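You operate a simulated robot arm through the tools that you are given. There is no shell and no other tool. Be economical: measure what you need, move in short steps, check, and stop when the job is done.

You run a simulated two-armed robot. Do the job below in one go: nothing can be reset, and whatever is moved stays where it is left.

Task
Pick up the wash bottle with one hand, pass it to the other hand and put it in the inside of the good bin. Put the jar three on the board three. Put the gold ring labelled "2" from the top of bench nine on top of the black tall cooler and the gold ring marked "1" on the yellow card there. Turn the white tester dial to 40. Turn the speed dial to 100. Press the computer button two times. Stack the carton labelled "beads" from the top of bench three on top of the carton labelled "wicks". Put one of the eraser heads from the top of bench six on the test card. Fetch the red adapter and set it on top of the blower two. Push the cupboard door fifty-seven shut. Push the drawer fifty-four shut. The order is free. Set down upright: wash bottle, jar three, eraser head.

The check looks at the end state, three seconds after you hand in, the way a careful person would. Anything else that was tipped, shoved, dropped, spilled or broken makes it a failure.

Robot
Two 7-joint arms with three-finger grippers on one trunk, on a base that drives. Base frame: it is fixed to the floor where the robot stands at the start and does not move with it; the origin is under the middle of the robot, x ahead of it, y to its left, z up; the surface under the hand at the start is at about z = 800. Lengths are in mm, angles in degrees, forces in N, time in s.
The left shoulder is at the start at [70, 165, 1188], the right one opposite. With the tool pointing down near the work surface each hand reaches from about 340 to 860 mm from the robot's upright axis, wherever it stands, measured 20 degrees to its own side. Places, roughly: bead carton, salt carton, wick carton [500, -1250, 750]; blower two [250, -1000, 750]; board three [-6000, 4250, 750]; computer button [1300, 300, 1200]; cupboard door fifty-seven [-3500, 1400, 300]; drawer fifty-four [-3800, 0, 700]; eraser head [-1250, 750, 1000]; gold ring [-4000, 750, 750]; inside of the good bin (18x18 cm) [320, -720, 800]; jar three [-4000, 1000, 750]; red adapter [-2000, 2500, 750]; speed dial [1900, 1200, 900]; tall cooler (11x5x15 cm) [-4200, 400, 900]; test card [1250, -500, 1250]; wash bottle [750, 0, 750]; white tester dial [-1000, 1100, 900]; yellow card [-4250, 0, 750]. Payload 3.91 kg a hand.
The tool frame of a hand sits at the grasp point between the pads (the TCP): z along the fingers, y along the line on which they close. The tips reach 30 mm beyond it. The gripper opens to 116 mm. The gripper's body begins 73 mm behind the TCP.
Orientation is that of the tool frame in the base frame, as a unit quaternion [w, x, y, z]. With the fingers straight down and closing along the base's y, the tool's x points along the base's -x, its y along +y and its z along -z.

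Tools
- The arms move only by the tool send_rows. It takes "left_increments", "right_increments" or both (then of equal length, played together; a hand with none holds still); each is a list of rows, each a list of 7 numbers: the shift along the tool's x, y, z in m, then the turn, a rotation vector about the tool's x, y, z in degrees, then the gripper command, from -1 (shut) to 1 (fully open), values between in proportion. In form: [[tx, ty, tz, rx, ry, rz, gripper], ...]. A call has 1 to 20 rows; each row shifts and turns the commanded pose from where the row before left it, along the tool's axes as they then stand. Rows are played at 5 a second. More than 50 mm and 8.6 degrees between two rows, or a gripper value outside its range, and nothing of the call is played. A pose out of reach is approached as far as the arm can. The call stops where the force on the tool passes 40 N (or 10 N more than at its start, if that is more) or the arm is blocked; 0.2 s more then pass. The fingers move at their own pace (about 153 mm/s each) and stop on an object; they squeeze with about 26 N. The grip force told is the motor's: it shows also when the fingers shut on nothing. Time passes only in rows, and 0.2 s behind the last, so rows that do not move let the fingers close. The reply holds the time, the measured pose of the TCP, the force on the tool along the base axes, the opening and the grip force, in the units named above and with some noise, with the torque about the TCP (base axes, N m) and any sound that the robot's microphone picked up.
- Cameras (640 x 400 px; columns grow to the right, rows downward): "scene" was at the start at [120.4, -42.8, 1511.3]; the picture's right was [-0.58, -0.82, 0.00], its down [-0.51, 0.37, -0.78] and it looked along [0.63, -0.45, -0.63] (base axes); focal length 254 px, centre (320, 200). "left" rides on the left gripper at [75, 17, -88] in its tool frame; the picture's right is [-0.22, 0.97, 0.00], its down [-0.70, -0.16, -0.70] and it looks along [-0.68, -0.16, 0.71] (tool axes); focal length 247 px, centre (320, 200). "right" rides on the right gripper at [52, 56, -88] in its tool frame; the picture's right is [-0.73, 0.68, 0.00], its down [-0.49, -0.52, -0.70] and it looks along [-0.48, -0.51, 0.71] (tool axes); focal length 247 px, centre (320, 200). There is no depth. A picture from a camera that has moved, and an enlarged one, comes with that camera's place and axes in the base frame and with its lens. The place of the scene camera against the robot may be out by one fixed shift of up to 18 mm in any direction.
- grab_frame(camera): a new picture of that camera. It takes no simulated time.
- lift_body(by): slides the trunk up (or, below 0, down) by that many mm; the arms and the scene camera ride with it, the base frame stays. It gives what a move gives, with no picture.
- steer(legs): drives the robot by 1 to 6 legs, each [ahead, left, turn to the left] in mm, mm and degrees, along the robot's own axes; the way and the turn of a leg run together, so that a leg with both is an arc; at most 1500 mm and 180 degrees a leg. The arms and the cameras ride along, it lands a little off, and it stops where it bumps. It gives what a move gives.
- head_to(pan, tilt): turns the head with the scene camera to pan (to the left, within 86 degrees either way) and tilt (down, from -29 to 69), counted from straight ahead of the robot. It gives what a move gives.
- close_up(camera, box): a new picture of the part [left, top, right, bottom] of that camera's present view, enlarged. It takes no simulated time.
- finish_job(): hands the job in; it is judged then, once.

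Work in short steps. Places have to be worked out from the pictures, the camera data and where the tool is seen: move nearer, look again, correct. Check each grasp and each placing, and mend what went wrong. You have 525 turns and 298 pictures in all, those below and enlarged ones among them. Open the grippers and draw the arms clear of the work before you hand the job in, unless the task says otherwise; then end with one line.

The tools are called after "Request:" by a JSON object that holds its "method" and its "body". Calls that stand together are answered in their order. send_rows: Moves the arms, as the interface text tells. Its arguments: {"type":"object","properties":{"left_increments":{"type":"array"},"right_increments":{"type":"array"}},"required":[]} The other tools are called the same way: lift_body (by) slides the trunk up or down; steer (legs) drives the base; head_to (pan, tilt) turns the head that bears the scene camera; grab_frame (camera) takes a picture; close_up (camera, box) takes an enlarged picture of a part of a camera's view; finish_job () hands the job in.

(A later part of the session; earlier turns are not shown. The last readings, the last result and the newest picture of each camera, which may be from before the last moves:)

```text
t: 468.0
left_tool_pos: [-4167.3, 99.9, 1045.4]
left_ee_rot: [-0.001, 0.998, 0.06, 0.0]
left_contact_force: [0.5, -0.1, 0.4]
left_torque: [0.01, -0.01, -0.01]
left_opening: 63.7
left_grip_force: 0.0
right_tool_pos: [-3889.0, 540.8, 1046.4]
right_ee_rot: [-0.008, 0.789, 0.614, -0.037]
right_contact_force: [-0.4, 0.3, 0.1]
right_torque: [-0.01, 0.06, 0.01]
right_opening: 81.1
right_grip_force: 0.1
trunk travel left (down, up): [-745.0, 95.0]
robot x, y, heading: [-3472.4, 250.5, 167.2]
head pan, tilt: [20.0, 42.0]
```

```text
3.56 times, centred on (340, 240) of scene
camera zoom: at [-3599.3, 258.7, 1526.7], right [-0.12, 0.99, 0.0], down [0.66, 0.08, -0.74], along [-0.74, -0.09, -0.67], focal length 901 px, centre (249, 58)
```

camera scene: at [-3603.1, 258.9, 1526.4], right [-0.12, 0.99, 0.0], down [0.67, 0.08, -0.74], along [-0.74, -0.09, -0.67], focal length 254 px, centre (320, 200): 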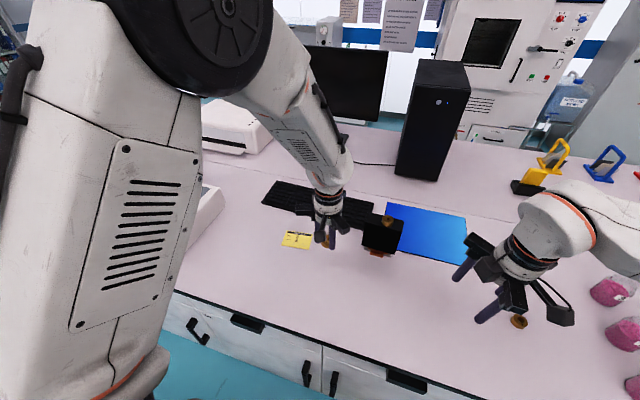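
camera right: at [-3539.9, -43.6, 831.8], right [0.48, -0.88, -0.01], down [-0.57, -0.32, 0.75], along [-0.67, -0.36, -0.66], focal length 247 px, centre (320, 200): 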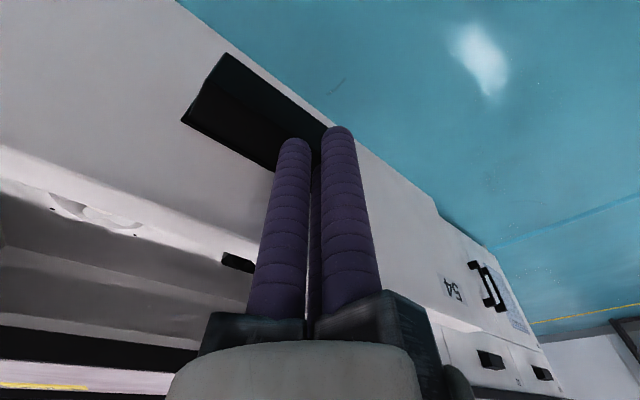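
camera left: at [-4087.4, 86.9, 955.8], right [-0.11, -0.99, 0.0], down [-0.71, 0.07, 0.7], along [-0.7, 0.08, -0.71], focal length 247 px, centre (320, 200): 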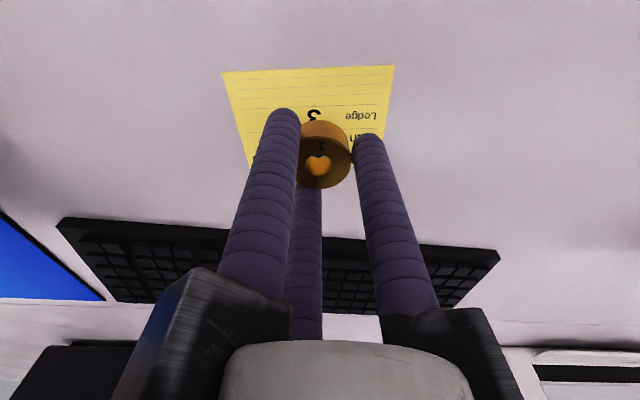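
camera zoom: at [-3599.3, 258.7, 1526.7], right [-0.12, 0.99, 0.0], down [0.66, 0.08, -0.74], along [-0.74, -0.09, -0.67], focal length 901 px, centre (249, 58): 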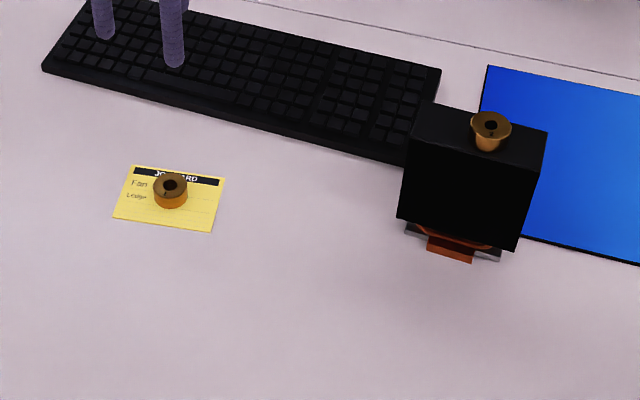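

Both rings are placed correctly. Next is jar three: I'll draw the left hand back and strafe right so the jars are in front of the right arm.

Request:
{"method": "send_rows", "body": {"left_increments": [[0.045, 0, -0.005, 0, 0, 0, 0.3], [0.045, 0, -0.005, 0, 0, 0, 0.3], [0.045, 0, -0.005, 0, 0, 0, 0.3], [0.045, 0, 0, 0, 0, 0, 0.3]]}}

Request:
{"method": "steer", "body": {"legs": [[0, -470, 0]]}}

Request:
{"method": "head_to", "body": {"pan": 0, "tilt": 42}}

Request:
{"method": "grab_frame", "body": {"camera": "scene"}}

Request:
{"method": "grab_frame", "body": {"camera": "right"}}

```text
t: 469.0
left_tool_pos: [-3986.9, 121.6, 1058.4]
left_ee_rot: [-0.001, 0.998, 0.06, -0.002]
left_contact_force: [0.2, 0.4, 0.3]
left_torque: [-0.02, 0.06, 0.0]
left_opening: 75.5
left_grip_force: 0.1
right_tool_pos: [-3887.6, 540.4, 1046.0]
right_ee_rot: [-0.009, 0.789, 0.614, -0.037]
right_contact_force: [-0.1, 0.8, 0.5]
right_torque: [0.01, 0.02, 0.01]
right_opening: 81.4
right_grip_force: 0.0
trunk travel left (down, up): [-745.0, 95.0]
robot x, y, heading: [-3466.4, 247.8, 167.2]
head pan, tilt: [20.0, 42.0]
```

```text
t: 471.8
left_tool_pos: [-3879.6, 560.4, 1059.4]
left_ee_rot: [-0.005, 0.998, 0.061, -0.001]
left_contact_force: [0.4, 0.0, 0.2]
left_torque: [0.04, 0.01, 0.02]
left_opening: 75.5
left_grip_force: 0.1
right_tool_pos: [-3781.6, 974.2, 1053.7]
right_ee_rot: [-0.015, 0.782, 0.621, -0.041]
right_contact_force: [-0.1, -0.3, 0.4]
right_torque: [-0.02, -0.05, 0.03]
right_opening: 81.2
right_grip_force: 0.1
trunk travel left (down, up): [-745.0, 95.0]
robot x, y, heading: [-3362.8, 696.0, 167.4]
head pan, tilt: [20.0, 42.0]
stopped in leg 1: the robot was blocked; the commanded pose is now the measured one
```

```text
t: 472.6
left_tool_pos: [-3880.7, 559.3, 1060.4]
left_ee_rot: [-0.006, 0.998, 0.061, -0.002]
left_contact_force: [0.7, 0.3, 0.3]
left_torque: [0.02, 0.02, 0.03]
left_opening: 75.7
left_grip_force: 0.1
right_tool_pos: [-3780.9, 976.1, 1054.7]
right_ee_rot: [-0.017, 0.784, 0.62, -0.041]
right_contact_force: [-0.3, -0.7, 0.2]
right_torque: [0.01, 0.0, -0.01]
right_opening: 81.1
right_grip_force: 0.1
trunk travel left (down, up): [-745.0, 95.0]
robot x, y, heading: [-3363.9, 696.5, 167.0]
head pan, tilt: [0.0, 42.0]
```

```text
81 pictures are left
camera scene: at [-3487.3, 722.7, 1527.7], right [0.22, 0.97, 0.01], down [0.65, -0.14, -0.75], along [-0.73, 0.17, -0.66], focal length 254 px, centre (320, 200)
```

scene: 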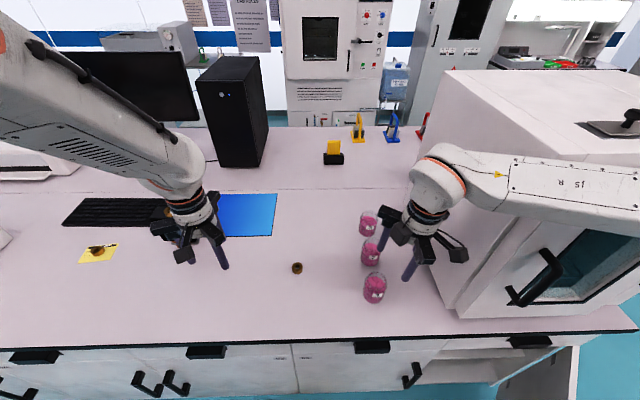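

```text
80 pictures are left
camera right: at [-3707.2, 1014.5, 1136.0], right [0.49, -0.87, -0.02], down [-0.56, -0.34, 0.76], along [-0.66, -0.36, -0.65], focal length 247 px, centre (320, 200)
```

right: 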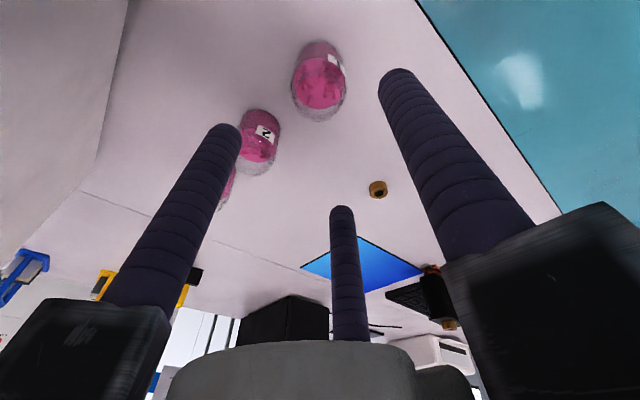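

The right arm's elbow touched the incubator. I'll back off left, where the arm can reach the jars with its elbow clear.

Request:
{"method": "steer", "body": {"legs": [[0, 180, 0]]}}

Request:
{"method": "grab_frame", "body": {"camera": "scene"}}

```text
t: 474.1
left_tool_pos: [-3924.9, 392.0, 1058.6]
left_ee_rot: [0.0, 0.998, 0.061, 0.001]
left_contact_force: [1.7, 0.3, -0.2]
left_torque: [0.02, 0.01, 0.0]
left_opening: 75.3
left_grip_force: 0.0
right_tool_pos: [-3825.9, 808.3, 1048.8]
right_ee_rot: [-0.009, 0.784, 0.619, -0.039]
right_contact_force: [0.9, -0.7, -0.7]
right_torque: [-0.03, -0.01, 0.01]
right_opening: 81.2
right_grip_force: 0.1
trunk travel left (down, up): [-745.0, 95.0]
robot x, y, heading: [-3404.2, 520.6, 167.0]
head pan, tilt: [0.0, 42.0]
```

```text
79 pictures are left
camera scene: at [-3535.0, 559.5, 1526.6], right [0.22, 0.97, 0.0], down [0.65, -0.15, -0.74], along [-0.72, 0.17, -0.67], focal length 254 px, centre (320, 200)
```

scene: 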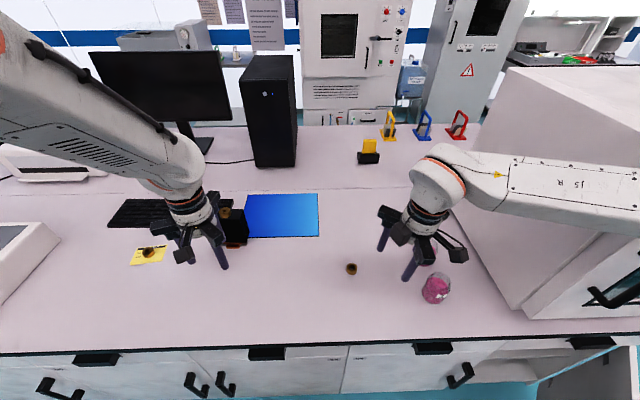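

There's room now. I'll level the right hand and move it toward jar 3.

Request:
{"method": "send_rows", "body": {"right_increments": [[0, 0, 0, -3.6, 2.9, 0, 0.8], [0.0228, -0.0352, 0.006, 0, 0, 0, 0.8], [0.0228, -0.0352, 0.006, 0, 0, 0, 0.8], [0.0228, -0.0352, 0.006, 0, 0, 0, 0.8], [0.0228, -0.0352, 0.006, 0, 0, 0, 0.8], [0.0228, -0.0352, 0.006, 0, 0, 0, 0.8], [0.0228, -0.0352, 0.006, 0, 0, 0, 0.8], [0, 0, 0, 0, 0, 0, 0.8]]}}

Request:
{"method": "grab_frame", "body": {"camera": "right"}}

Request:
{"method": "grab_frame", "body": {"camera": "scene"}}

```text
t: 475.9
left_tool_pos: [-3924.5, 391.3, 1058.0]
left_ee_rot: [-0.001, 0.998, 0.061, 0.0]
left_contact_force: [0.4, -0.7, 0.2]
left_torque: [-0.02, 0.02, -0.02]
left_opening: 75.6
left_grip_force: 0.0
right_tool_pos: [-3999.8, 988.3, 1014.5]
right_ee_rot: [-0.002, 0.785, 0.619, 0.0]
right_contact_force: [-0.4, 0.7, -0.2]
right_torque: [0.0, 0.02, -0.03]
right_opening: 104.4
right_grip_force: 0.1
trunk travel left (down, up): [-745.0, 95.0]
robot x, y, heading: [-3403.1, 521.3, 167.1]
head pan, tilt: [0.0, 42.0]
```

```text
78 pictures are left
camera right: at [-3932.5, 1025.6, 1102.6], right [0.49, -0.87, 0.0], down [-0.62, -0.35, 0.7], along [-0.61, -0.34, -0.71], focal length 247 px, centre (320, 200)
```

right: 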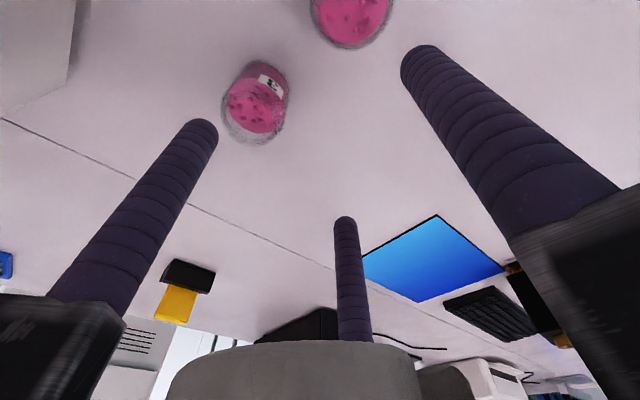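

```text
77 pictures are left
camera scene: at [-3534.6, 557.4, 1526.7], right [0.22, 0.97, 0.0], down [0.65, -0.15, -0.74], along [-0.72, 0.17, -0.67], focal length 254 px, centre (320, 200)
```

scene: 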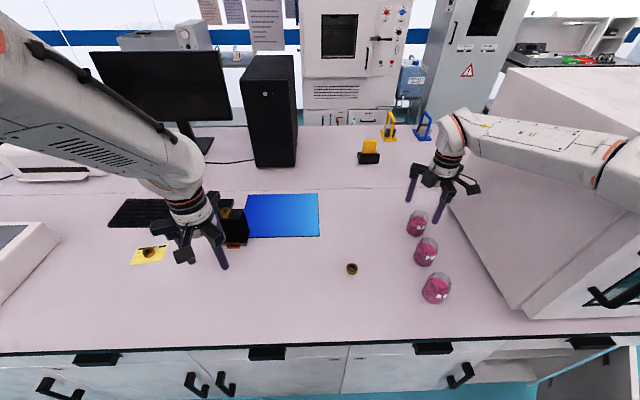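

Jar 3 stands at about (-4049, 1032) with its top at z≈895. I'll move over it and come down part-way to verify.

Request:
{"method": "send_rows", "body": {"right_increments": [[0.0157, -0.029, 0, 0, 0, 0, 0.6], [0.0157, -0.029, 0, 0, 0, 0, 0.6], [0, 0, 0.04, 0, 0, 0, 0.6], [0, 0, 0, 0, 0, 0, 0.6]]}}

Request:
{"method": "grab_frame", "body": {"camera": "right"}}

```text
t: 476.9
left_tool_pos: [-3925.9, 390.5, 1057.9]
left_ee_rot: [-0.002, 0.998, 0.061, 0.001]
left_contact_force: [0.5, -1.2, 0.6]
left_torque: [0.0, 0.02, 0.0]
left_opening: 75.2
left_grip_force: 0.1
right_tool_pos: [-4049.7, 1032.7, 972.2]
right_ee_rot: [-0.002, 0.785, 0.619, -0.001]
right_contact_force: [0.1, -1.4, -0.6]
right_torque: [0.01, 0.0, 0.0]
right_opening: 92.7
right_grip_force: 0.0
trunk travel left (down, up): [-745.0, 95.0]
robot x, y, heading: [-3403.4, 521.7, 167.0]
head pan, tilt: [0.0, 42.0]
```

```text
76 pictures are left
camera right: at [-3982.8, 1069.0, 1061.4], right [0.49, -0.87, 0.0], down [-0.62, -0.35, 0.7], along [-0.61, -0.34, -0.71], focal length 247 px, centre (320, 200)
```

right: 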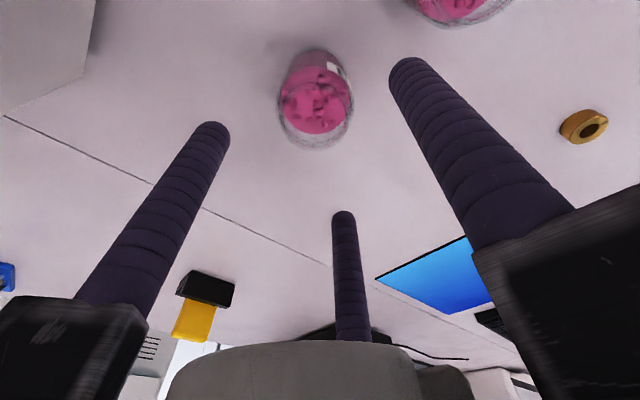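

Aligned. I'll descend to grip the jar's upper body and close.

Request:
{"method": "send_rows", "body": {"right_increments": [[0, 0, 0.03, 0, 0, 0, 0.6], [0, 0, 0.03, 0, 0, 0, 0.6], [0, 0, 0.03, 0, 0, 0, 0.6], [0, 0, 0, 0, 0, 0, 0.6]]}}

Request:
{"method": "grab_frame", "body": {"camera": "right"}}

```text
t: 477.9
left_tool_pos: [-3926.6, 390.4, 1057.9]
left_ee_rot: [-0.002, 0.998, 0.061, 0.001]
left_contact_force: [0.4, 0.2, -0.4]
left_torque: [-0.02, -0.01, 0.02]
left_opening: 75.2
left_grip_force: 0.1
right_tool_pos: [-4051.7, 1032.9, 883.1]
right_ee_rot: [-0.001, 0.785, 0.62, 0.0]
right_contact_force: [0.2, -0.7, 0.5]
right_torque: [0.01, -0.01, 0.0]
right_opening: 92.9
right_grip_force: 0.1
trunk travel left (down, up): [-745.0, 95.0]
robot x, y, heading: [-3409.4, 523.2, 167.0]
head pan, tilt: [0.0, 42.0]
```

```text
75 pictures are left
camera right: at [-3983.0, 1068.8, 971.8], right [0.49, -0.87, 0.0], down [-0.62, -0.35, 0.7], along [-0.61, -0.34, -0.71], focal length 247 px, centre (320, 200)
```

right: 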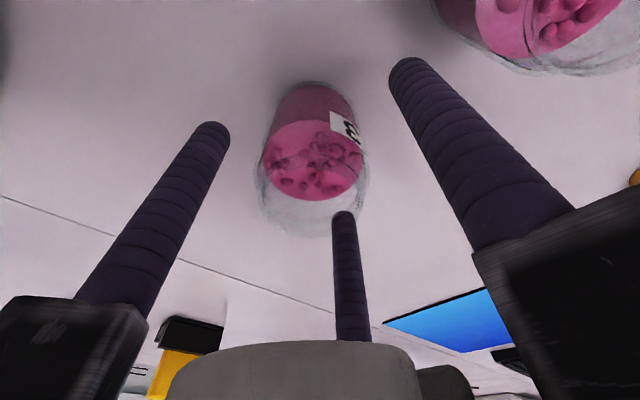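

The label 3 is confirmed. I'll close gently on the jar.

Request:
{"method": "send_rows", "body": {"right_increments": [[0.003, -0.003, 0, 0, 0, 0, 0.4], [0, 0, 0, 0, 0, 0, 0.2], [0, 0, 0, 0, 0, 0, -1], [0, 0, 0, 0, 0, 0, -1], [0, 0, 0, 0, 0, 0, -1]]}}

Request:
{"method": "send_rows", "body": {"right_increments": [[0, 0, -0.02, 0, 0, 0, -1], [0, 0, -0.04, 0, 0, 0, -1], [0, 0, -0.045, 0, 0, 0, -1], [0, 0, -0.045, 0, 0, 0, -1], [0, 0, 0, 0, 0, 0, -1]]}}

Request:
{"method": "grab_frame", "body": {"camera": "scene"}}

```text
t: 479.1
left_tool_pos: [-3926.5, 392.3, 1057.9]
left_ee_rot: [-0.001, 0.998, 0.061, 0.001]
left_contact_force: [-0.5, -0.8, -0.1]
left_torque: [0.03, 0.0, -0.01]
left_opening: 75.4
left_grip_force: 0.1
right_tool_pos: [-4052.9, 1036.4, 882.8]
right_ee_rot: [-0.001, 0.785, 0.62, -0.001]
right_contact_force: [0.3, 1.2, -0.1]
right_torque: [0.01, 0.01, 0.01]
right_opening: 68.5
right_grip_force: 26.1
trunk travel left (down, up): [-745.0, 95.0]
robot x, y, heading: [-3405.1, 519.2, 167.1]
head pan, tilt: [0.0, 42.0]
```

```text
t: 480.3
left_tool_pos: [-3926.5, 391.5, 1057.6]
left_ee_rot: [0.0, 0.998, 0.06, 0.002]
left_contact_force: [-0.7, 0.4, -0.3]
left_torque: [-0.01, -0.05, 0.0]
left_opening: 75.3
left_grip_force: 0.0
right_tool_pos: [-4052.4, 1037.7, 1033.1]
right_ee_rot: [-0.001, 0.785, 0.62, -0.001]
right_contact_force: [0.3, 0.2, -1.6]
right_torque: [-0.02, 0.02, -0.02]
right_opening: 68.8
right_grip_force: 25.8
trunk travel left (down, up): [-745.0, 95.0]
robot x, y, heading: [-3408.4, 519.7, 167.2]
head pan, tilt: [0.0, 42.0]
```

```text
74 pictures are left
camera scene: at [-3536.3, 558.4, 1526.5], right [0.22, 0.97, 0.0], down [0.65, -0.15, -0.74], along [-0.72, 0.17, -0.67], focal length 254 px, centre (320, 200)
```

scene: 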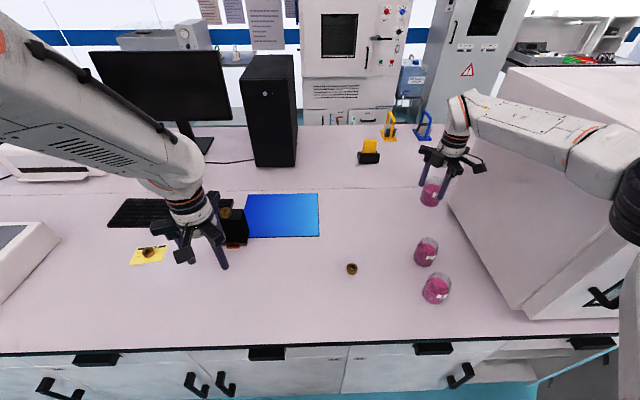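

Jar 3 is held upright. I'll bring it back to the carrying position and look at the cupboard door.

Request:
{"method": "send_rows", "body": {"right_increments": [[-0.024, 0.0384, -0.003, 0, 0, 0, -1], [-0.024, 0.0384, -0.003, 0, 0, 0, -1], [-0.024, 0.0384, -0.003, 0, 0, 0, -1], [-0.024, 0.0384, -0.003, 0, 0, 0, -1], [-0.024, 0.0384, 0, 0, 0, 0, -1], [-0.024, 0.0384, 0, 0, 0, 0, -1], [-0.024, 0.0384, 0, 0, 0, 0, -1]]}}

Request:
{"method": "steer", "body": {"legs": [[-330, 0, 0]]}}

Request:
{"method": "head_to", "body": {"pan": -45, "tilt": 32}}

Request:
{"method": "grab_frame", "body": {"camera": "scene"}}

```text
t: 481.9
left_tool_pos: [-3925.3, 389.6, 1058.3]
left_ee_rot: [-0.001, 0.998, 0.061, 0.0]
left_contact_force: [0.2, 0.1, 1.0]
left_torque: [0.03, 0.03, 0.03]
left_opening: 75.2
left_grip_force: 0.1
right_tool_pos: [-3826.9, 809.7, 1044.9]
right_ee_rot: [-0.002, 0.785, 0.619, 0.0]
right_contact_force: [-0.1, 0.5, -1.8]
right_torque: [0.05, 0.0, -0.02]
right_opening: 68.8
right_grip_force: 25.5
trunk travel left (down, up): [-745.0, 95.0]
robot x, y, heading: [-3406.0, 523.8, 167.1]
head pan, tilt: [0.0, 42.0]
```

```text
t: 484.1
left_tool_pos: [-3601.8, 316.9, 1057.0]
left_ee_rot: [-0.001, 0.998, 0.061, 0.002]
left_contact_force: [-0.2, 0.6, -0.9]
left_torque: [0.0, 0.01, -0.04]
left_opening: 75.1
left_grip_force: 0.1
right_tool_pos: [-3506.0, 737.1, 1043.9]
right_ee_rot: [0.0, 0.785, 0.62, 0.0]
right_contact_force: [-0.5, -0.2, -1.3]
right_torque: [-0.01, 0.0, 0.0]
right_opening: 68.9
right_grip_force: 25.9
trunk travel left (down, up): [-745.0, 95.0]
robot x, y, heading: [-3086.3, 446.5, 167.4]
head pan, tilt: [0.0, 42.0]
```

```text
t: 485.2
left_tool_pos: [-3601.9, 316.3, 1057.7]
left_ee_rot: [-0.001, 0.998, 0.062, 0.001]
left_contact_force: [0.5, -0.5, 0.3]
left_torque: [0.0, -0.01, -0.05]
left_opening: 75.5
left_grip_force: 0.1
right_tool_pos: [-3504.1, 738.1, 1043.9]
right_ee_rot: [-0.001, 0.785, 0.62, -0.001]
right_contact_force: [-0.4, -0.3, -1.7]
right_torque: [-0.03, -0.01, 0.0]
right_opening: 68.6
right_grip_force: 25.6
trunk travel left (down, up): [-745.0, 95.0]
robot x, y, heading: [-3083.2, 447.6, 167.0]
head pan, tilt: [-45.0, 32.0]
```

```text
73 pictures are left
camera scene: at [-3178.2, 540.9, 1541.7], right [0.85, 0.53, 0.0], down [0.28, -0.45, -0.85], along [-0.45, 0.72, -0.53], focal length 254 px, centre (320, 200)
```

scene: 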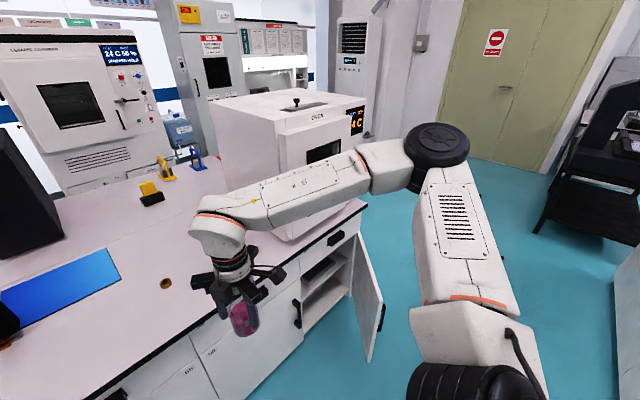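

The door is about 57° open, hinged on its north side with its free edge near (-3335, 1310). I'll strafe right so the closed left hand can push it from the aisle side while the right keeps the jar.

Request:
{"method": "steer", "body": {"legs": [[0, -1060, 0]]}}

Request:
{"method": "head_to", "body": {"pan": 20, "tilt": 55}}

Request:
{"method": "grab_frame", "body": {"camera": "scene"}}

```text
t: 490.7
left_tool_pos: [-3364.5, 1357.3, 1057.6]
left_ee_rot: [-0.001, 0.998, 0.061, 0.001]
left_contact_force: [0.4, -0.1, -0.3]
left_torque: [-0.03, 0.0, 0.01]
left_opening: 75.4
left_grip_force: 0.1
right_tool_pos: [-3267.1, 1776.9, 1045.1]
right_ee_rot: [-0.001, 0.785, 0.62, 0.0]
right_contact_force: [0.0, -0.3, -1.6]
right_torque: [0.01, 0.0, -0.02]
right_opening: 68.3
right_grip_force: 26.2
trunk travel left (down, up): [-745.0, 95.0]
robot x, y, heading: [-2845.0, 1484.3, 167.0]
head pan, tilt: [-45.0, 32.0]
```

```text
t: 492.1
left_tool_pos: [-3365.1, 1357.8, 1058.0]
left_ee_rot: [0.0, 0.998, 0.061, 0.001]
left_contact_force: [1.0, -0.5, -1.1]
left_torque: [-0.01, 0.0, 0.0]
left_opening: 75.7
left_grip_force: 0.0
right_tool_pos: [-3267.6, 1776.7, 1044.8]
right_ee_rot: [0.0, 0.785, 0.62, 0.001]
right_contact_force: [-0.3, 0.4, -1.9]
right_torque: [0.02, 0.0, 0.02]
right_opening: 68.3
right_grip_force: 25.8
trunk travel left (down, up): [-745.0, 95.0]
robot x, y, heading: [-2847.0, 1485.6, 167.1]
head pan, tilt: [20.0, 55.0]
```

```text
72 pictures are left
camera scene: at [-2964.6, 1496.7, 1508.9], right [-0.12, 0.99, 0.0], down [0.81, 0.1, -0.57], along [-0.57, -0.07, -0.82], focal length 254 px, centre (320, 200)
```

scene: 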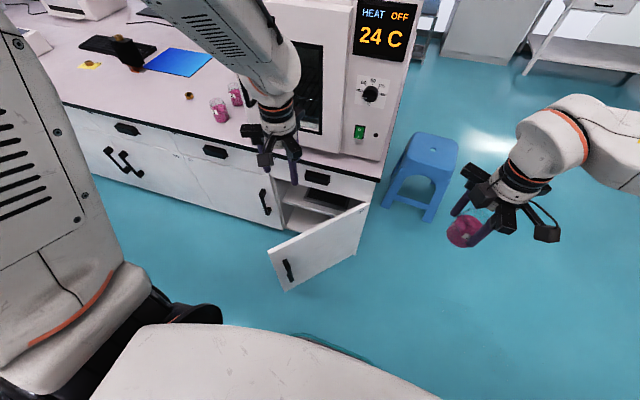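

I can see the door's outer face with its handle, and a stool to the right that I must avoid. I'll back up 90 mm and lower the closed left hand in front of the door.

Request:
{"method": "steer", "body": {"legs": [[-90, 0, 0]]}}

Request:
{"method": "send_rows", "body": {"left_increments": [[0, 0, 0.045, 0, 0, 0, -1], [0, 0, 0.045, 0, 0, 0, -1], [0, 0, 0.045, 0, 0, 0, -1], [0, 0, 0.045, 0, 0, 0, -1], [0, 0, 0.045, 0, 0, 0, -1], [0, 0, 0.045, 0, 0, 0, -1], [0, 0, 0.045, 0, 0, 0, -1], [0, 0, 0.045, 0, 0, 0, -1], [0, 0, 0.045, 0, 0, 0, -1], [0, 0, 0.045, 0, 0, 0, -1], [0, 0, 0, 0, 0, 0, -1]]}}

Request:
{"method": "grab_frame", "body": {"camera": "scene"}}

```text
t: 493.1
left_tool_pos: [-3278.6, 1337.3, 1057.2]
left_ee_rot: [-0.001, 0.998, 0.061, 0.001]
left_contact_force: [0.4, 0.2, 0.0]
left_torque: [0.0, 0.05, 0.01]
left_opening: 75.2
left_grip_force: 0.0
right_tool_pos: [-3181.0, 1757.2, 1044.8]
right_ee_rot: [-0.001, 0.785, 0.619, 0.0]
right_contact_force: [0.8, 0.3, -1.3]
right_torque: [-0.02, -0.06, -0.02]
right_opening: 68.1
right_grip_force: 25.9
trunk travel left (down, up): [-745.0, 95.0]
robot x, y, heading: [-2758.8, 1469.2, 167.3]
head pan, tilt: [20.0, 55.0]
```

```text
t: 495.6
left_tool_pos: [-3277.6, 1337.6, 607.3]
left_ee_rot: [0.0, 0.998, 0.062, -0.001]
left_contact_force: [-0.6, 0.7, 1.5]
left_torque: [0.04, 0.01, 0.04]
left_opening: 9.3
left_grip_force: 26.0
right_tool_pos: [-3179.2, 1757.6, 1043.9]
right_ee_rot: [-0.001, 0.785, 0.62, 0.0]
right_contact_force: [0.3, 0.8, -1.8]
right_torque: [0.0, -0.01, 0.03]
right_opening: 67.8
right_grip_force: 26.1
trunk travel left (down, up): [-745.0, 95.0]
robot x, y, heading: [-2756.7, 1465.9, 167.2]
head pan, tilt: [20.0, 55.0]
```

```text
71 pictures are left
camera scene: at [-2877.0, 1477.1, 1509.0], right [-0.12, 0.99, 0.0], down [0.81, 0.1, -0.57], along [-0.57, -0.07, -0.82], focal length 254 px, centre (320, 200)
```

scene: 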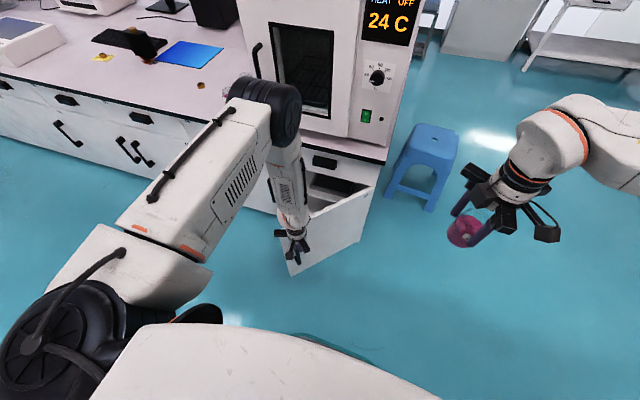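

The forearm hangs nearly vertical with the elbow high, so driving straight in could bring it near the incubator. I'll back up a bit and extend the hand forward so the elbow stays behind it.

Request:
{"method": "steer", "body": {"legs": [[-80, 0, 0]]}}

Request:
{"method": "send_rows", "body": {"left_increments": [[-0.04, 0, 0, 0, 0, 0, -1], [-0.04, 0, 0, 0, 0, 0, -1], [-0.04, 0, 0, 0, 0, 0, -1], [0, 0, 0, 0, 0, 0, -1]]}}

Request:
{"method": "grab_frame", "body": {"camera": "scene"}}

```text
t: 496.6
left_tool_pos: [-3200.2, 1320.6, 607.9]
left_ee_rot: [-0.001, 0.998, 0.061, 0.001]
left_contact_force: [0.2, 0.9, 0.8]
left_torque: [-0.02, 0.03, -0.02]
left_opening: 9.1
left_grip_force: 25.9
right_tool_pos: [-3103.7, 1740.3, 1044.1]
right_ee_rot: [-0.001, 0.785, 0.62, 0.0]
right_contact_force: [0.5, -0.5, -0.7]
right_torque: [0.03, 0.02, -0.01]
right_opening: 67.7
right_grip_force: 26.1
trunk travel left (down, up): [-745.0, 95.0]
robot x, y, heading: [-2680.0, 1450.6, 167.2]
head pan, tilt: [20.0, 55.0]
```

```text
t: 497.6
left_tool_pos: [-3320.4, 1305.5, 607.1]
left_ee_rot: [-0.001, 0.998, 0.061, 0.002]
left_contact_force: [0.4, -0.2, -0.1]
left_torque: [0.0, -0.01, 0.01]
left_opening: 9.2
left_grip_force: 26.0
right_tool_pos: [-3102.2, 1740.9, 1044.9]
right_ee_rot: [-0.002, 0.785, 0.62, 0.0]
right_contact_force: [-0.8, 0.2, -1.3]
right_torque: [0.0, -0.02, 0.03]
right_opening: 67.7
right_grip_force: 25.4
trunk travel left (down, up): [-745.0, 95.0]
robot x, y, heading: [-2679.2, 1452.9, 167.2]
head pan, tilt: [20.0, 55.0]
```

```text
70 pictures are left
camera scene: at [-2800.9, 1459.6, 1508.9], right [-0.12, 0.99, 0.0], down [0.81, 0.1, -0.57], along [-0.57, -0.07, -0.82], focal length 254 px, centre (320, 200)
```

scene: 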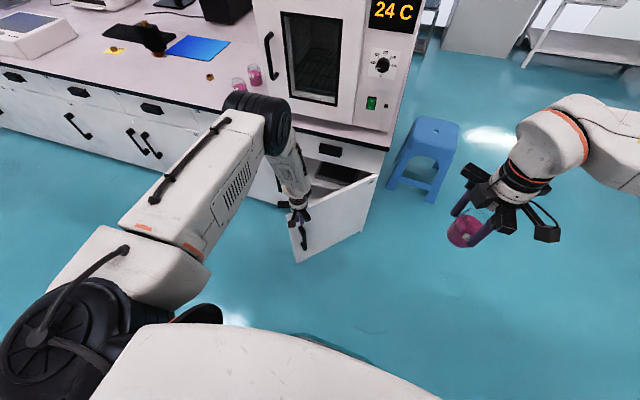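

The hand is at the door's handle side. I'll drive forward in steps to push it.

Request:
{"method": "steer", "body": {"legs": [[100, 0, 0]]}}

Request:
{"method": "grab_frame", "body": {"camera": "scene"}}

```text
t: 498.8
left_tool_pos: [-3416.8, 1328.1, 607.8]
left_ee_rot: [-0.002, 0.998, 0.062, 0.0]
left_contact_force: [0.2, -0.6, 0.2]
left_torque: [-0.02, 0.02, 0.03]
left_opening: 9.2
left_grip_force: 26.3
right_tool_pos: [-3199.0, 1762.6, 1044.6]
right_ee_rot: [-0.001, 0.785, 0.62, 0.0]
right_contact_force: [-0.2, -0.1, -1.6]
right_torque: [-0.03, -0.04, 0.02]
right_opening: 67.6
right_grip_force: 25.9
trunk travel left (down, up): [-745.0, 95.0]
robot x, y, heading: [-2778.5, 1470.4, 167.0]
head pan, tilt: [20.0, 55.0]
```

```text
69 pictures are left
camera scene: at [-2897.1, 1481.3, 1508.9], right [-0.12, 0.99, 0.0], down [0.81, 0.1, -0.57], along [-0.57, -0.07, -0.82], focal length 254 px, centre (320, 200)
```

scene: 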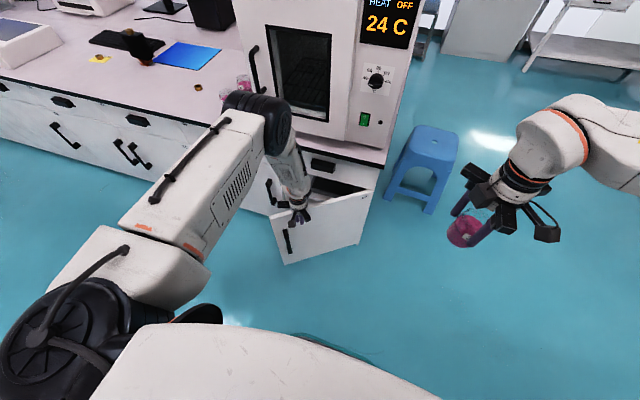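

The door is moving. I'll continue.

Request:
{"method": "steer", "body": {"legs": [[90, 0, 0]]}}

Request:
{"method": "grab_frame", "body": {"camera": "scene"}}

```text
t: 499.9
left_tool_pos: [-3503.8, 1348.2, 606.9]
left_ee_rot: [-0.001, 0.998, 0.062, 0.001]
left_contact_force: [-0.5, -0.4, 0.2]
left_torque: [0.02, -0.01, -0.01]
left_opening: 9.4
left_grip_force: 26.1
right_tool_pos: [-3286.8, 1782.9, 1044.9]
right_ee_rot: [-0.001, 0.785, 0.619, 0.0]
right_contact_force: [-1.0, 0.5, -2.9]
right_torque: [-0.02, -0.04, -0.05]
right_opening: 67.8
right_grip_force: 26.0
trunk travel left (down, up): [-745.0, 95.0]
robot x, y, heading: [-2862.7, 1492.1, 167.3]
head pan, tilt: [20.0, 55.0]
```

```text
68 pictures are left
camera scene: at [-2984.5, 1501.3, 1508.9], right [-0.12, 0.99, 0.0], down [0.81, 0.1, -0.57], along [-0.57, -0.07, -0.82], focal length 254 px, centre (320, 200)
```

scene: 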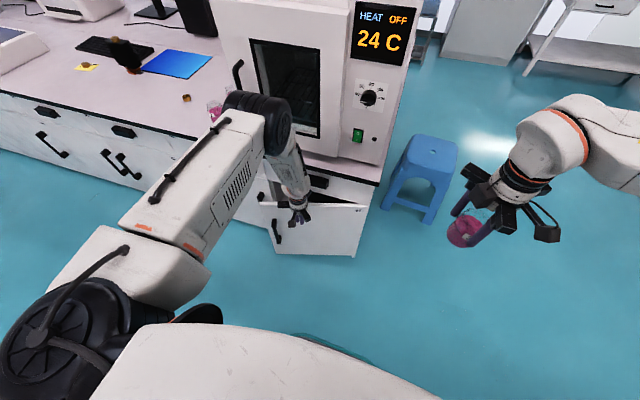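

Nearly shut. I'll continue with 45 mm.

Request:
{"method": "steer", "body": {"legs": [[45, 0, 0]]}}

Request:
{"method": "close_up", "body": {"camera": "scene", "box": [220, 80, 420, 280]}}

```text
t: 500.9
left_tool_pos: [-3534.7, 1353.6, 603.5]
left_ee_rot: [0.003, 0.998, 0.06, 0.012]
left_contact_force: [1.7, -0.9, -0.1]
left_torque: [0.09, 0.17, 0.05]
left_opening: 9.2
left_grip_force: 26.5
right_tool_pos: [-3329.0, 1792.5, 1044.3]
right_ee_rot: [0.0, 0.785, 0.62, 0.002]
right_contact_force: [0.0, -0.5, -1.7]
right_torque: [0.01, 0.0, 0.01]
right_opening: 67.5
right_grip_force: 26.2
trunk travel left (down, up): [-745.0, 95.0]
robot x, y, heading: [-2908.5, 1501.7, 167.3]
head pan, tilt: [20.0, 55.0]
stopped in leg 1: the force on the tool passed its limit at 97 N (the readings are from after the stop); the commanded pose is now the measured one
```

```text
2.00 times, centred on (320, 180) of scene
camera zoom: at [-3027.1, 1511.3, 1508.8], right [-0.13, 0.99, 0.0], down [0.81, 0.1, -0.57], along [-0.57, -0.07, -0.82], focal length 507 px, centre (320, 240)
```

zoom: 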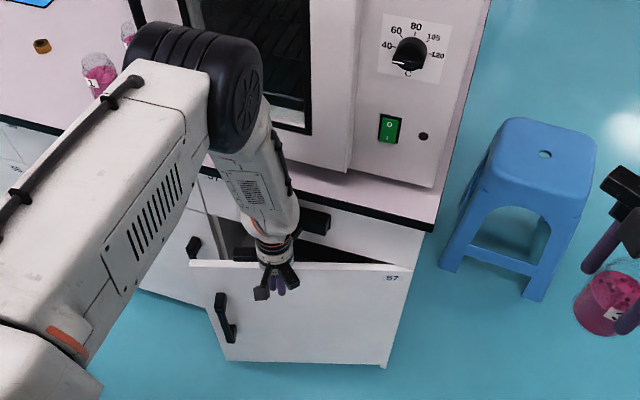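

The hand's upper part met the drawer front above the door. I'll back off 60 mm, lower the trunk so the whole hand is below the door's top edge, and push again.

Request:
{"method": "steer", "body": {"legs": [[-70, 0, 0]]}}

Request:
{"method": "lift_body", "body": {"by": -150}}

Request:
{"method": "steer", "body": {"legs": [[60, 0, 0]]}}

Request:
{"method": "close_up", "body": {"camera": "scene", "box": [220, 80, 420, 280]}}

```text
t: 501.9
left_tool_pos: [-3468.2, 1339.0, 602.8]
left_ee_rot: [0.001, 0.998, 0.061, 0.012]
left_contact_force: [-0.5, -0.4, 0.5]
left_torque: [0.0, 0.02, 0.01]
left_opening: 9.4
left_grip_force: 26.6
right_tool_pos: [-3263.0, 1775.2, 1043.1]
right_ee_rot: [-0.002, 0.784, 0.621, 0.001]
right_contact_force: [0.2, -0.8, -1.3]
right_torque: [0.01, 0.03, -0.01]
right_opening: 67.3
right_grip_force: 25.6
trunk travel left (down, up): [-745.0, 95.0]
robot x, y, heading: [-2837.6, 1484.4, 167.3]
head pan, tilt: [20.0, 55.0]
```

```text
t: 503.6
left_tool_pos: [-3467.5, 1338.9, 455.1]
left_ee_rot: [0.001, 0.998, 0.06, 0.011]
left_contact_force: [0.1, 0.8, 0.4]
left_torque: [-0.01, -0.02, 0.01]
left_opening: 9.4
left_grip_force: 25.5
right_tool_pos: [-3261.9, 1776.2, 894.3]
right_ee_rot: [-0.001, 0.785, 0.62, 0.001]
right_contact_force: [-0.9, 0.3, -2.2]
right_torque: [0.0, 0.01, 0.02]
right_opening: 67.5
right_grip_force: 25.6
trunk travel left (down, up): [-595.0, 245.0]
robot x, y, heading: [-2839.1, 1484.1, 167.3]
head pan, tilt: [20.0, 55.0]
```

```text
t: 504.6
left_tool_pos: [-3527.5, 1352.7, 451.6]
left_ee_rot: [0.002, 0.998, 0.06, 0.013]
left_contact_force: [-0.2, -0.7, -0.6]
left_torque: [-0.03, 0.0, 0.0]
left_opening: 9.4
left_grip_force: 26.2
right_tool_pos: [-3320.7, 1789.2, 892.5]
right_ee_rot: [0.0, 0.785, 0.62, 0.002]
right_contact_force: [-0.1, -0.4, -1.9]
right_torque: [0.0, -0.05, 0.0]
right_opening: 67.4
right_grip_force: 25.9
trunk travel left (down, up): [-595.0, 245.0]
robot x, y, heading: [-2896.5, 1497.1, 167.3]
head pan, tilt: [20.0, 55.0]
```

```text
2.00 times, centred on (320, 180) of scene
camera zoom: at [-3019.8, 1508.9, 1358.7], right [-0.13, 0.99, 0.0], down [0.81, 0.1, -0.57], along [-0.57, -0.07, -0.82], focal length 507 px, centre (320, 240)
```

zoom: 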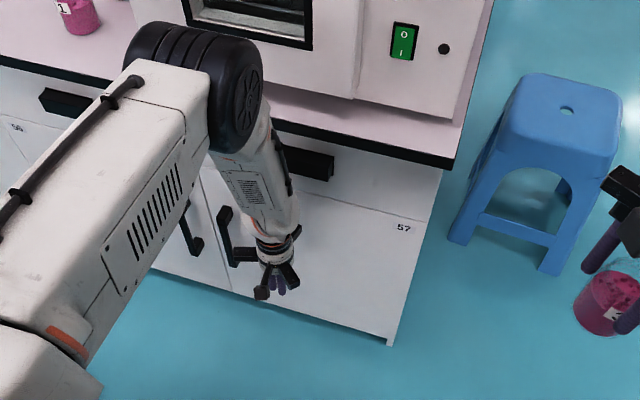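

The door looks nearly flush. I'll push a final 20 mm.

Request:
{"method": "steer", "body": {"legs": [[20, 0, 0]]}}

Request:
{"method": "steer", "body": {"legs": [[-150, 0, 0]]}}

Request:
{"method": "close_up", "body": {"camera": "scene", "box": [200, 60, 420, 240]}}

```text
t: 505.4
left_tool_pos: [-3544.7, 1356.3, 454.3]
left_ee_rot: [0.001, 0.998, 0.061, 0.012]
left_contact_force: [0.2, -0.2, 0.4]
left_torque: [0.01, -0.01, -0.02]
left_opening: 9.5
left_grip_force: 25.9
right_tool_pos: [-3340.3, 1791.7, 893.7]
right_ee_rot: [-0.002, 0.785, 0.62, 0.002]
right_contact_force: [-0.8, 0.8, -0.9]
right_torque: [0.0, -0.06, -0.01]
right_opening: 67.2
right_grip_force: 26.0
trunk travel left (down, up): [-595.0, 245.0]
robot x, y, heading: [-2913.5, 1503.5, 167.0]
head pan, tilt: [20.0, 55.0]
```

```text
t: 506.8
left_tool_pos: [-3397.6, 1323.4, 453.1]
left_ee_rot: [0.001, 0.998, 0.06, 0.011]
left_contact_force: [-0.2, 0.7, 0.2]
left_torque: [0.01, 0.01, 0.04]
left_opening: 9.0
left_grip_force: 26.3
right_tool_pos: [-3191.6, 1760.0, 893.4]
right_ee_rot: [-0.001, 0.785, 0.62, 0.002]
right_contact_force: [0.9, 0.9, -0.5]
right_torque: [-0.02, 0.03, 0.04]
right_opening: 66.9
right_grip_force: 25.7
trunk travel left (down, up): [-595.0, 245.0]
robot x, y, heading: [-2771.0, 1471.7, 167.0]
head pan, tilt: [20.0, 55.0]
```

```text
2.22 times, centred on (310, 150) of scene
camera zoom: at [-2888.4, 1479.1, 1359.0], right [-0.13, 0.99, 0.0], down [0.81, 0.1, -0.57], along [-0.57, -0.07, -0.82], focal length 563 px, centre (342, 311)
```

zoom: 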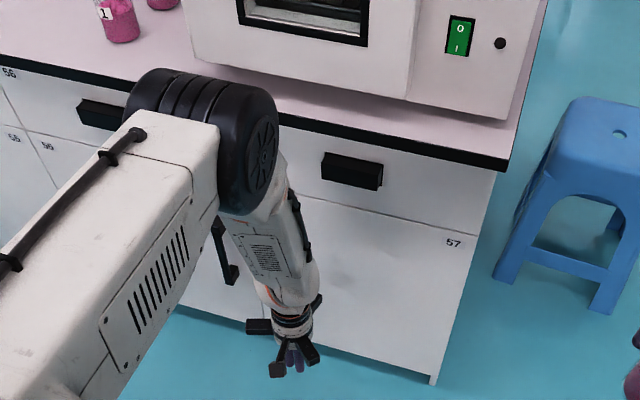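

The door looks flush. I'll check it and drawer 54 at a grazing angle along the bench front.

Request:
{"method": "send_rows", "body": {"left_increments": [[0, 0, -0.045, 0, 0, 0, -1], [0, 0, -0.045, 0, 0, 0, -1], [0, 0, -0.045, 0, 0, 0, -1], [0, 0, -0.045, 0, 0, 0, -1], [0, 0, -0.045, 0, 0, 0, -1], [0, 0, -0.045, 0, 0, 0, -1], [0, 0, -0.045, 0, 0, 0, -1], [0, 0, -0.045, 0, 0, 0, -1], [0, 0, -0.045, 0, 0, 0, -1], [0, 0, -0.04, 0, 0, 0, -1]]}}

Request:
{"method": "head_to", "body": {"pan": 35, "tilt": 25}}

Request:
{"method": "grab_frame", "body": {"camera": "scene"}}

```text
t: 509.0
left_tool_pos: [-3407.5, 1325.2, 899.7]
left_ee_rot: [0.003, 0.998, 0.06, 0.012]
left_contact_force: [0.2, -0.2, -0.6]
left_torque: [0.01, 0.05, 0.0]
left_opening: 9.5
left_grip_force: 26.4
right_tool_pos: [-3192.1, 1760.7, 894.1]
right_ee_rot: [-0.001, 0.785, 0.619, 0.001]
right_contact_force: [0.5, -0.2, -0.1]
right_torque: [0.02, -0.01, -0.02]
right_opening: 62.7
right_grip_force: 26.4
trunk travel left (down, up): [-595.0, 245.0]
robot x, y, heading: [-2767.1, 1468.8, 167.1]
head pan, tilt: [20.0, 55.0]
```

```text
t: 509.9
left_tool_pos: [-3408.5, 1324.7, 898.8]
left_ee_rot: [0.001, 0.998, 0.059, 0.012]
left_contact_force: [-0.7, -0.2, 0.6]
left_torque: [0.03, 0.01, 0.01]
left_opening: 9.2
left_grip_force: 25.9
right_tool_pos: [-3191.6, 1760.9, 892.7]
right_ee_rot: [-0.002, 0.786, 0.619, 0.001]
right_contact_force: [-0.3, -0.1, -0.1]
right_torque: [0.02, 0.0, -0.02]
right_opening: 62.2
right_grip_force: 25.8
trunk travel left (down, up): [-595.0, 245.0]
robot x, y, heading: [-2769.8, 1472.9, 167.2]
head pan, tilt: [35.0, 25.0]
```

```text
64 pictures are left
camera scene: at [-2903.1, 1453.7, 1402.8], right [-0.38, 0.93, 0.0], down [0.39, 0.16, -0.91], along [-0.84, -0.34, -0.42], focal length 254 px, centre (320, 200)
```

scene: 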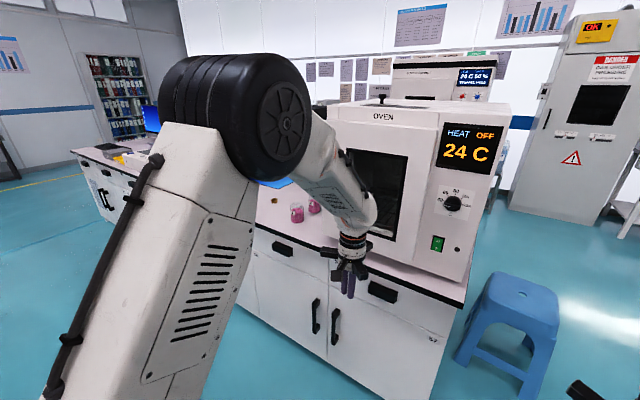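

The right grip opening shrank from 67 to 62 mm and the weight reading vanished, so the jar may have slipped. I'll check the right camera at once.

Request:
{"method": "grab_frame", "body": {"camera": "right"}}

Request:
{"method": "head_to", "body": {"pan": -25, "tilt": 55}}

Request:
{"method": "grab_frame", "body": {"camera": "scene"}}

```text
63 pictures are left
camera right: at [-3125.2, 1797.1, 982.4], right [0.49, -0.87, 0.0], down [-0.62, -0.35, 0.7], along [-0.61, -0.34, -0.72], focal length 247 px, centre (320, 200)
```

right: 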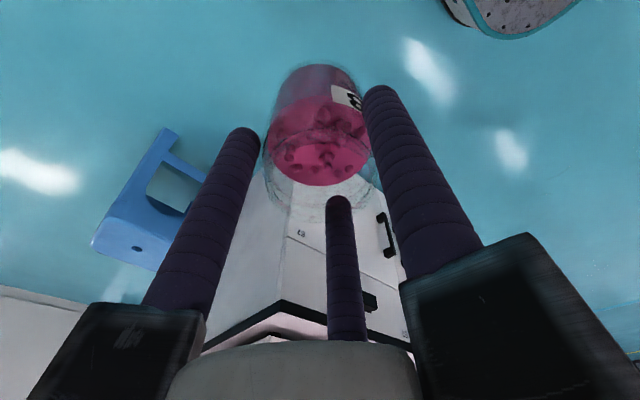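

```text
t: 511.2
left_tool_pos: [-3407.9, 1324.9, 899.3]
left_ee_rot: [0.002, 0.998, 0.059, 0.011]
left_contact_force: [0.4, -0.2, 0.2]
left_torque: [0.03, 0.0, 0.01]
left_opening: 9.2
left_grip_force: 25.3
right_tool_pos: [-3191.7, 1759.5, 893.3]
right_ee_rot: [-0.001, 0.785, 0.62, 0.002]
right_contact_force: [-0.5, 0.2, -0.2]
right_torque: [-0.01, -0.02, 0.0]
right_opening: 62.4
right_grip_force: 25.8
trunk travel left (down, up): [-595.0, 245.0]
robot x, y, heading: [-2772.4, 1466.9, 167.2]
head pan, tilt: [-25.0, 55.0]
```

```text
62 pictures are left
camera scene: at [-2875.0, 1532.6, 1358.9], right [0.61, 0.79, 0.0], down [0.65, -0.5, -0.57], along [-0.45, 0.35, -0.82], focal length 254 px, centre (320, 200)
```

scene: 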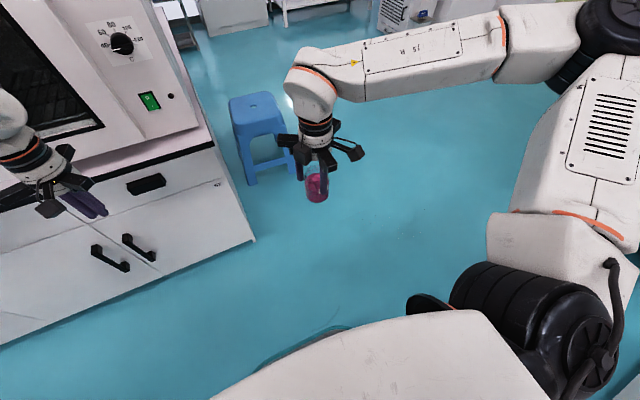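

Request:
{"method": "close_up", "body": {"camera": "right", "box": [220, 50, 420, 230]}}

Request:
{"method": "close_up", "body": {"camera": "scene", "box": [270, 120, 370, 220]}}

```text
2.22 times, centred on (320, 140) of right
camera zoom: at [-3125.3, 1797.1, 982.4], right [0.49, -0.87, 0.0], down [-0.62, -0.35, 0.7], along [-0.61, -0.34, -0.72], focal length 549 px, centre (320, 333)
```

zoom: 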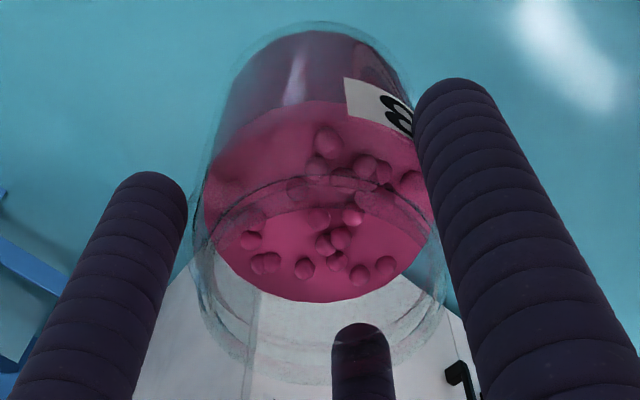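

```text
4.00 times, centred on (320, 170) of scene
camera zoom: at [-2875.0, 1532.6, 1358.9], right [0.61, 0.79, 0.0], down [0.65, -0.5, -0.57], along [-0.45, 0.35, -0.82], focal length 1014 px, centre (320, 320)
```

zoom: 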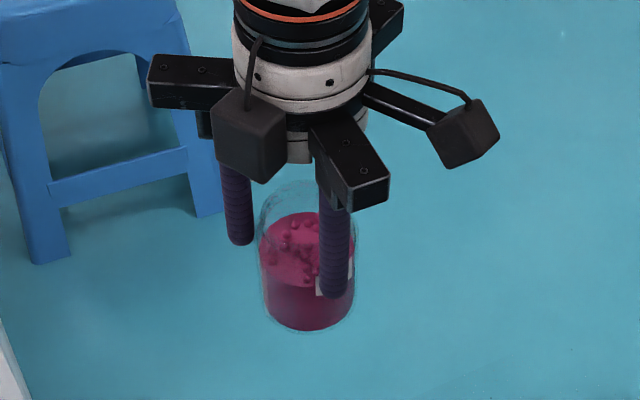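

The jar is still held but it has crept in the grip, so the grasp was too high on it. I'll raise the trunk, return to the open part of bench nine, set the jar down and regrip it lower.

Request:
{"method": "lift_body", "body": {"by": 170}}

Request:
{"method": "steer", "body": {"legs": [[0, 1060, 0], [390, 0, 0]]}}

Request:
{"method": "grab_frame", "body": {"camera": "scene"}}

```text
t: 513.2
left_tool_pos: [-3408.2, 1325.0, 1069.0]
left_ee_rot: [0.003, 0.998, 0.059, 0.011]
left_contact_force: [0.2, -0.2, -0.7]
left_torque: [-0.02, 0.0, -0.03]
left_opening: 9.3
left_grip_force: 25.7
right_tool_pos: [-3191.9, 1761.4, 1062.6]
right_ee_rot: [-0.002, 0.785, 0.62, 0.002]
right_contact_force: [0.1, 0.7, -1.4]
right_torque: [0.0, 0.0, -0.02]
right_opening: 62.7
right_grip_force: 26.7
trunk travel left (down, up): [-765.0, 75.0]
robot x, y, heading: [-2769.7, 1469.1, 167.2]
head pan, tilt: [-25.0, 55.0]
```

```text
t: 520.6
left_tool_pos: [-4022.3, 388.5, 1069.9]
left_ee_rot: [0.002, 0.998, 0.056, 0.012]
left_contact_force: [0.1, -0.4, -0.3]
left_torque: [0.0, 0.01, 0.0]
left_opening: 9.4
left_grip_force: 25.9
right_tool_pos: [-3803.5, 821.7, 1064.6]
right_ee_rot: [-0.001, 0.787, 0.617, 0.001]
right_contact_force: [0.7, -0.8, -1.9]
right_torque: [0.0, 0.02, 0.0]
right_opening: 62.7
right_grip_force: 26.1
trunk travel left (down, up): [-765.0, 75.0]
robot x, y, heading: [-3382.5, 530.3, 166.7]
head pan, tilt: [-25.0, 55.0]
```

```text
59 pictures are left
camera scene: at [-3488.0, 592.2, 1529.0], right [0.62, 0.79, 0.0], down [0.64, -0.51, -0.57], along [-0.45, 0.35, -0.82], focal length 254 px, centre (320, 200)
```

scene: 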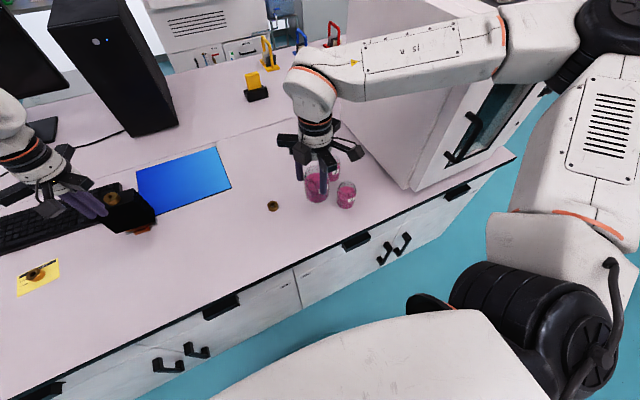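

The jar is over free bench space with clearance from the others. I'll lower it toward the bench.

Request:
{"method": "send_rows", "body": {"right_increments": [[0, 0, 0.04, 0, 0, 0, -1], [0, 0, 0.04, 0, 0, 0, -1], [0, 0, 0.035, 0, 0, 0, -1], [0, 0, 0.02, 0, 0, 0, -1], [0, 0, 0, 0, 0, 0, -1]]}}

Request:
{"method": "close_up", "body": {"camera": "scene", "box": [270, 120, 400, 230]}}

```text
t: 521.8
left_tool_pos: [-4022.6, 387.7, 1069.1]
left_ee_rot: [0.002, 0.998, 0.056, 0.011]
left_contact_force: [0.1, 1.2, 0.0]
left_torque: [0.0, -0.01, -0.03]
left_opening: 9.1
left_grip_force: 26.0
right_tool_pos: [-3803.5, 823.1, 928.8]
right_ee_rot: [-0.001, 0.787, 0.617, 0.001]
right_contact_force: [0.1, 0.1, -1.1]
right_torque: [0.04, -0.02, -0.03]
right_opening: 62.5
right_grip_force: 25.9
trunk travel left (down, up): [-765.0, 75.0]
robot x, y, heading: [-3384.7, 530.2, 166.9]
head pan, tilt: [-25.0, 55.0]
```

```text
3.64 times, centred on (335, 175) of scene
camera zoom: at [-3488.7, 592.3, 1528.9], right [0.62, 0.79, 0.0], down [0.64, -0.51, -0.57], along [-0.45, 0.35, -0.82], focal length 922 px, centre (266, 291)
```

zoom: 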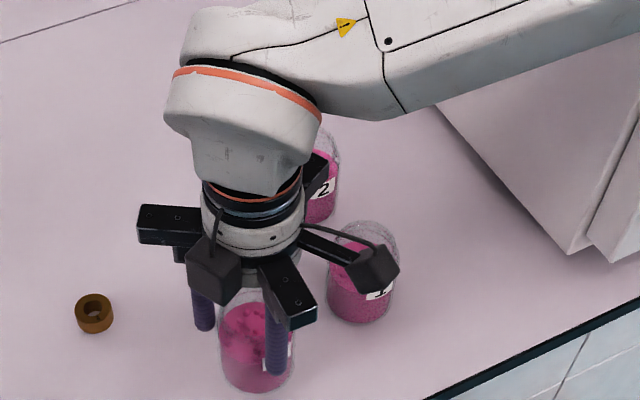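

Request:
{"method": "send_rows", "body": {"right_increments": [[0, 0, 0.012, 0, 0, 0, -1], [0, 0, 0.006, 0, 0, 0, -1], [0, 0, 0.004, 0, 0, 0, -1], [0, 0, 0.003, 0, 0, 0, -1], [0, 0, 0, 0, 0, 0, -1]]}}

```text
t: 523.0
left_tool_pos: [-4024.0, 388.7, 1067.5]
left_ee_rot: [0.003, 0.998, 0.055, 0.011]
left_contact_force: [0.0, 0.2, -0.4]
left_torque: [-0.02, -0.01, -0.05]
left_opening: 9.1
left_grip_force: 26.3
right_tool_pos: [-3805.1, 822.7, 903.1]
right_ee_rot: [-0.001, 0.787, 0.617, 0.001]
right_contact_force: [-0.5, -0.4, -2.2]
right_torque: [0.0, 0.01, -0.01]
right_opening: 62.5
right_grip_force: 25.5
trunk travel left (down, up): [-765.0, 75.0]
robot x, y, heading: [-3384.5, 529.7, 166.6]
head pan, tilt: [-25.0, 55.0]
```

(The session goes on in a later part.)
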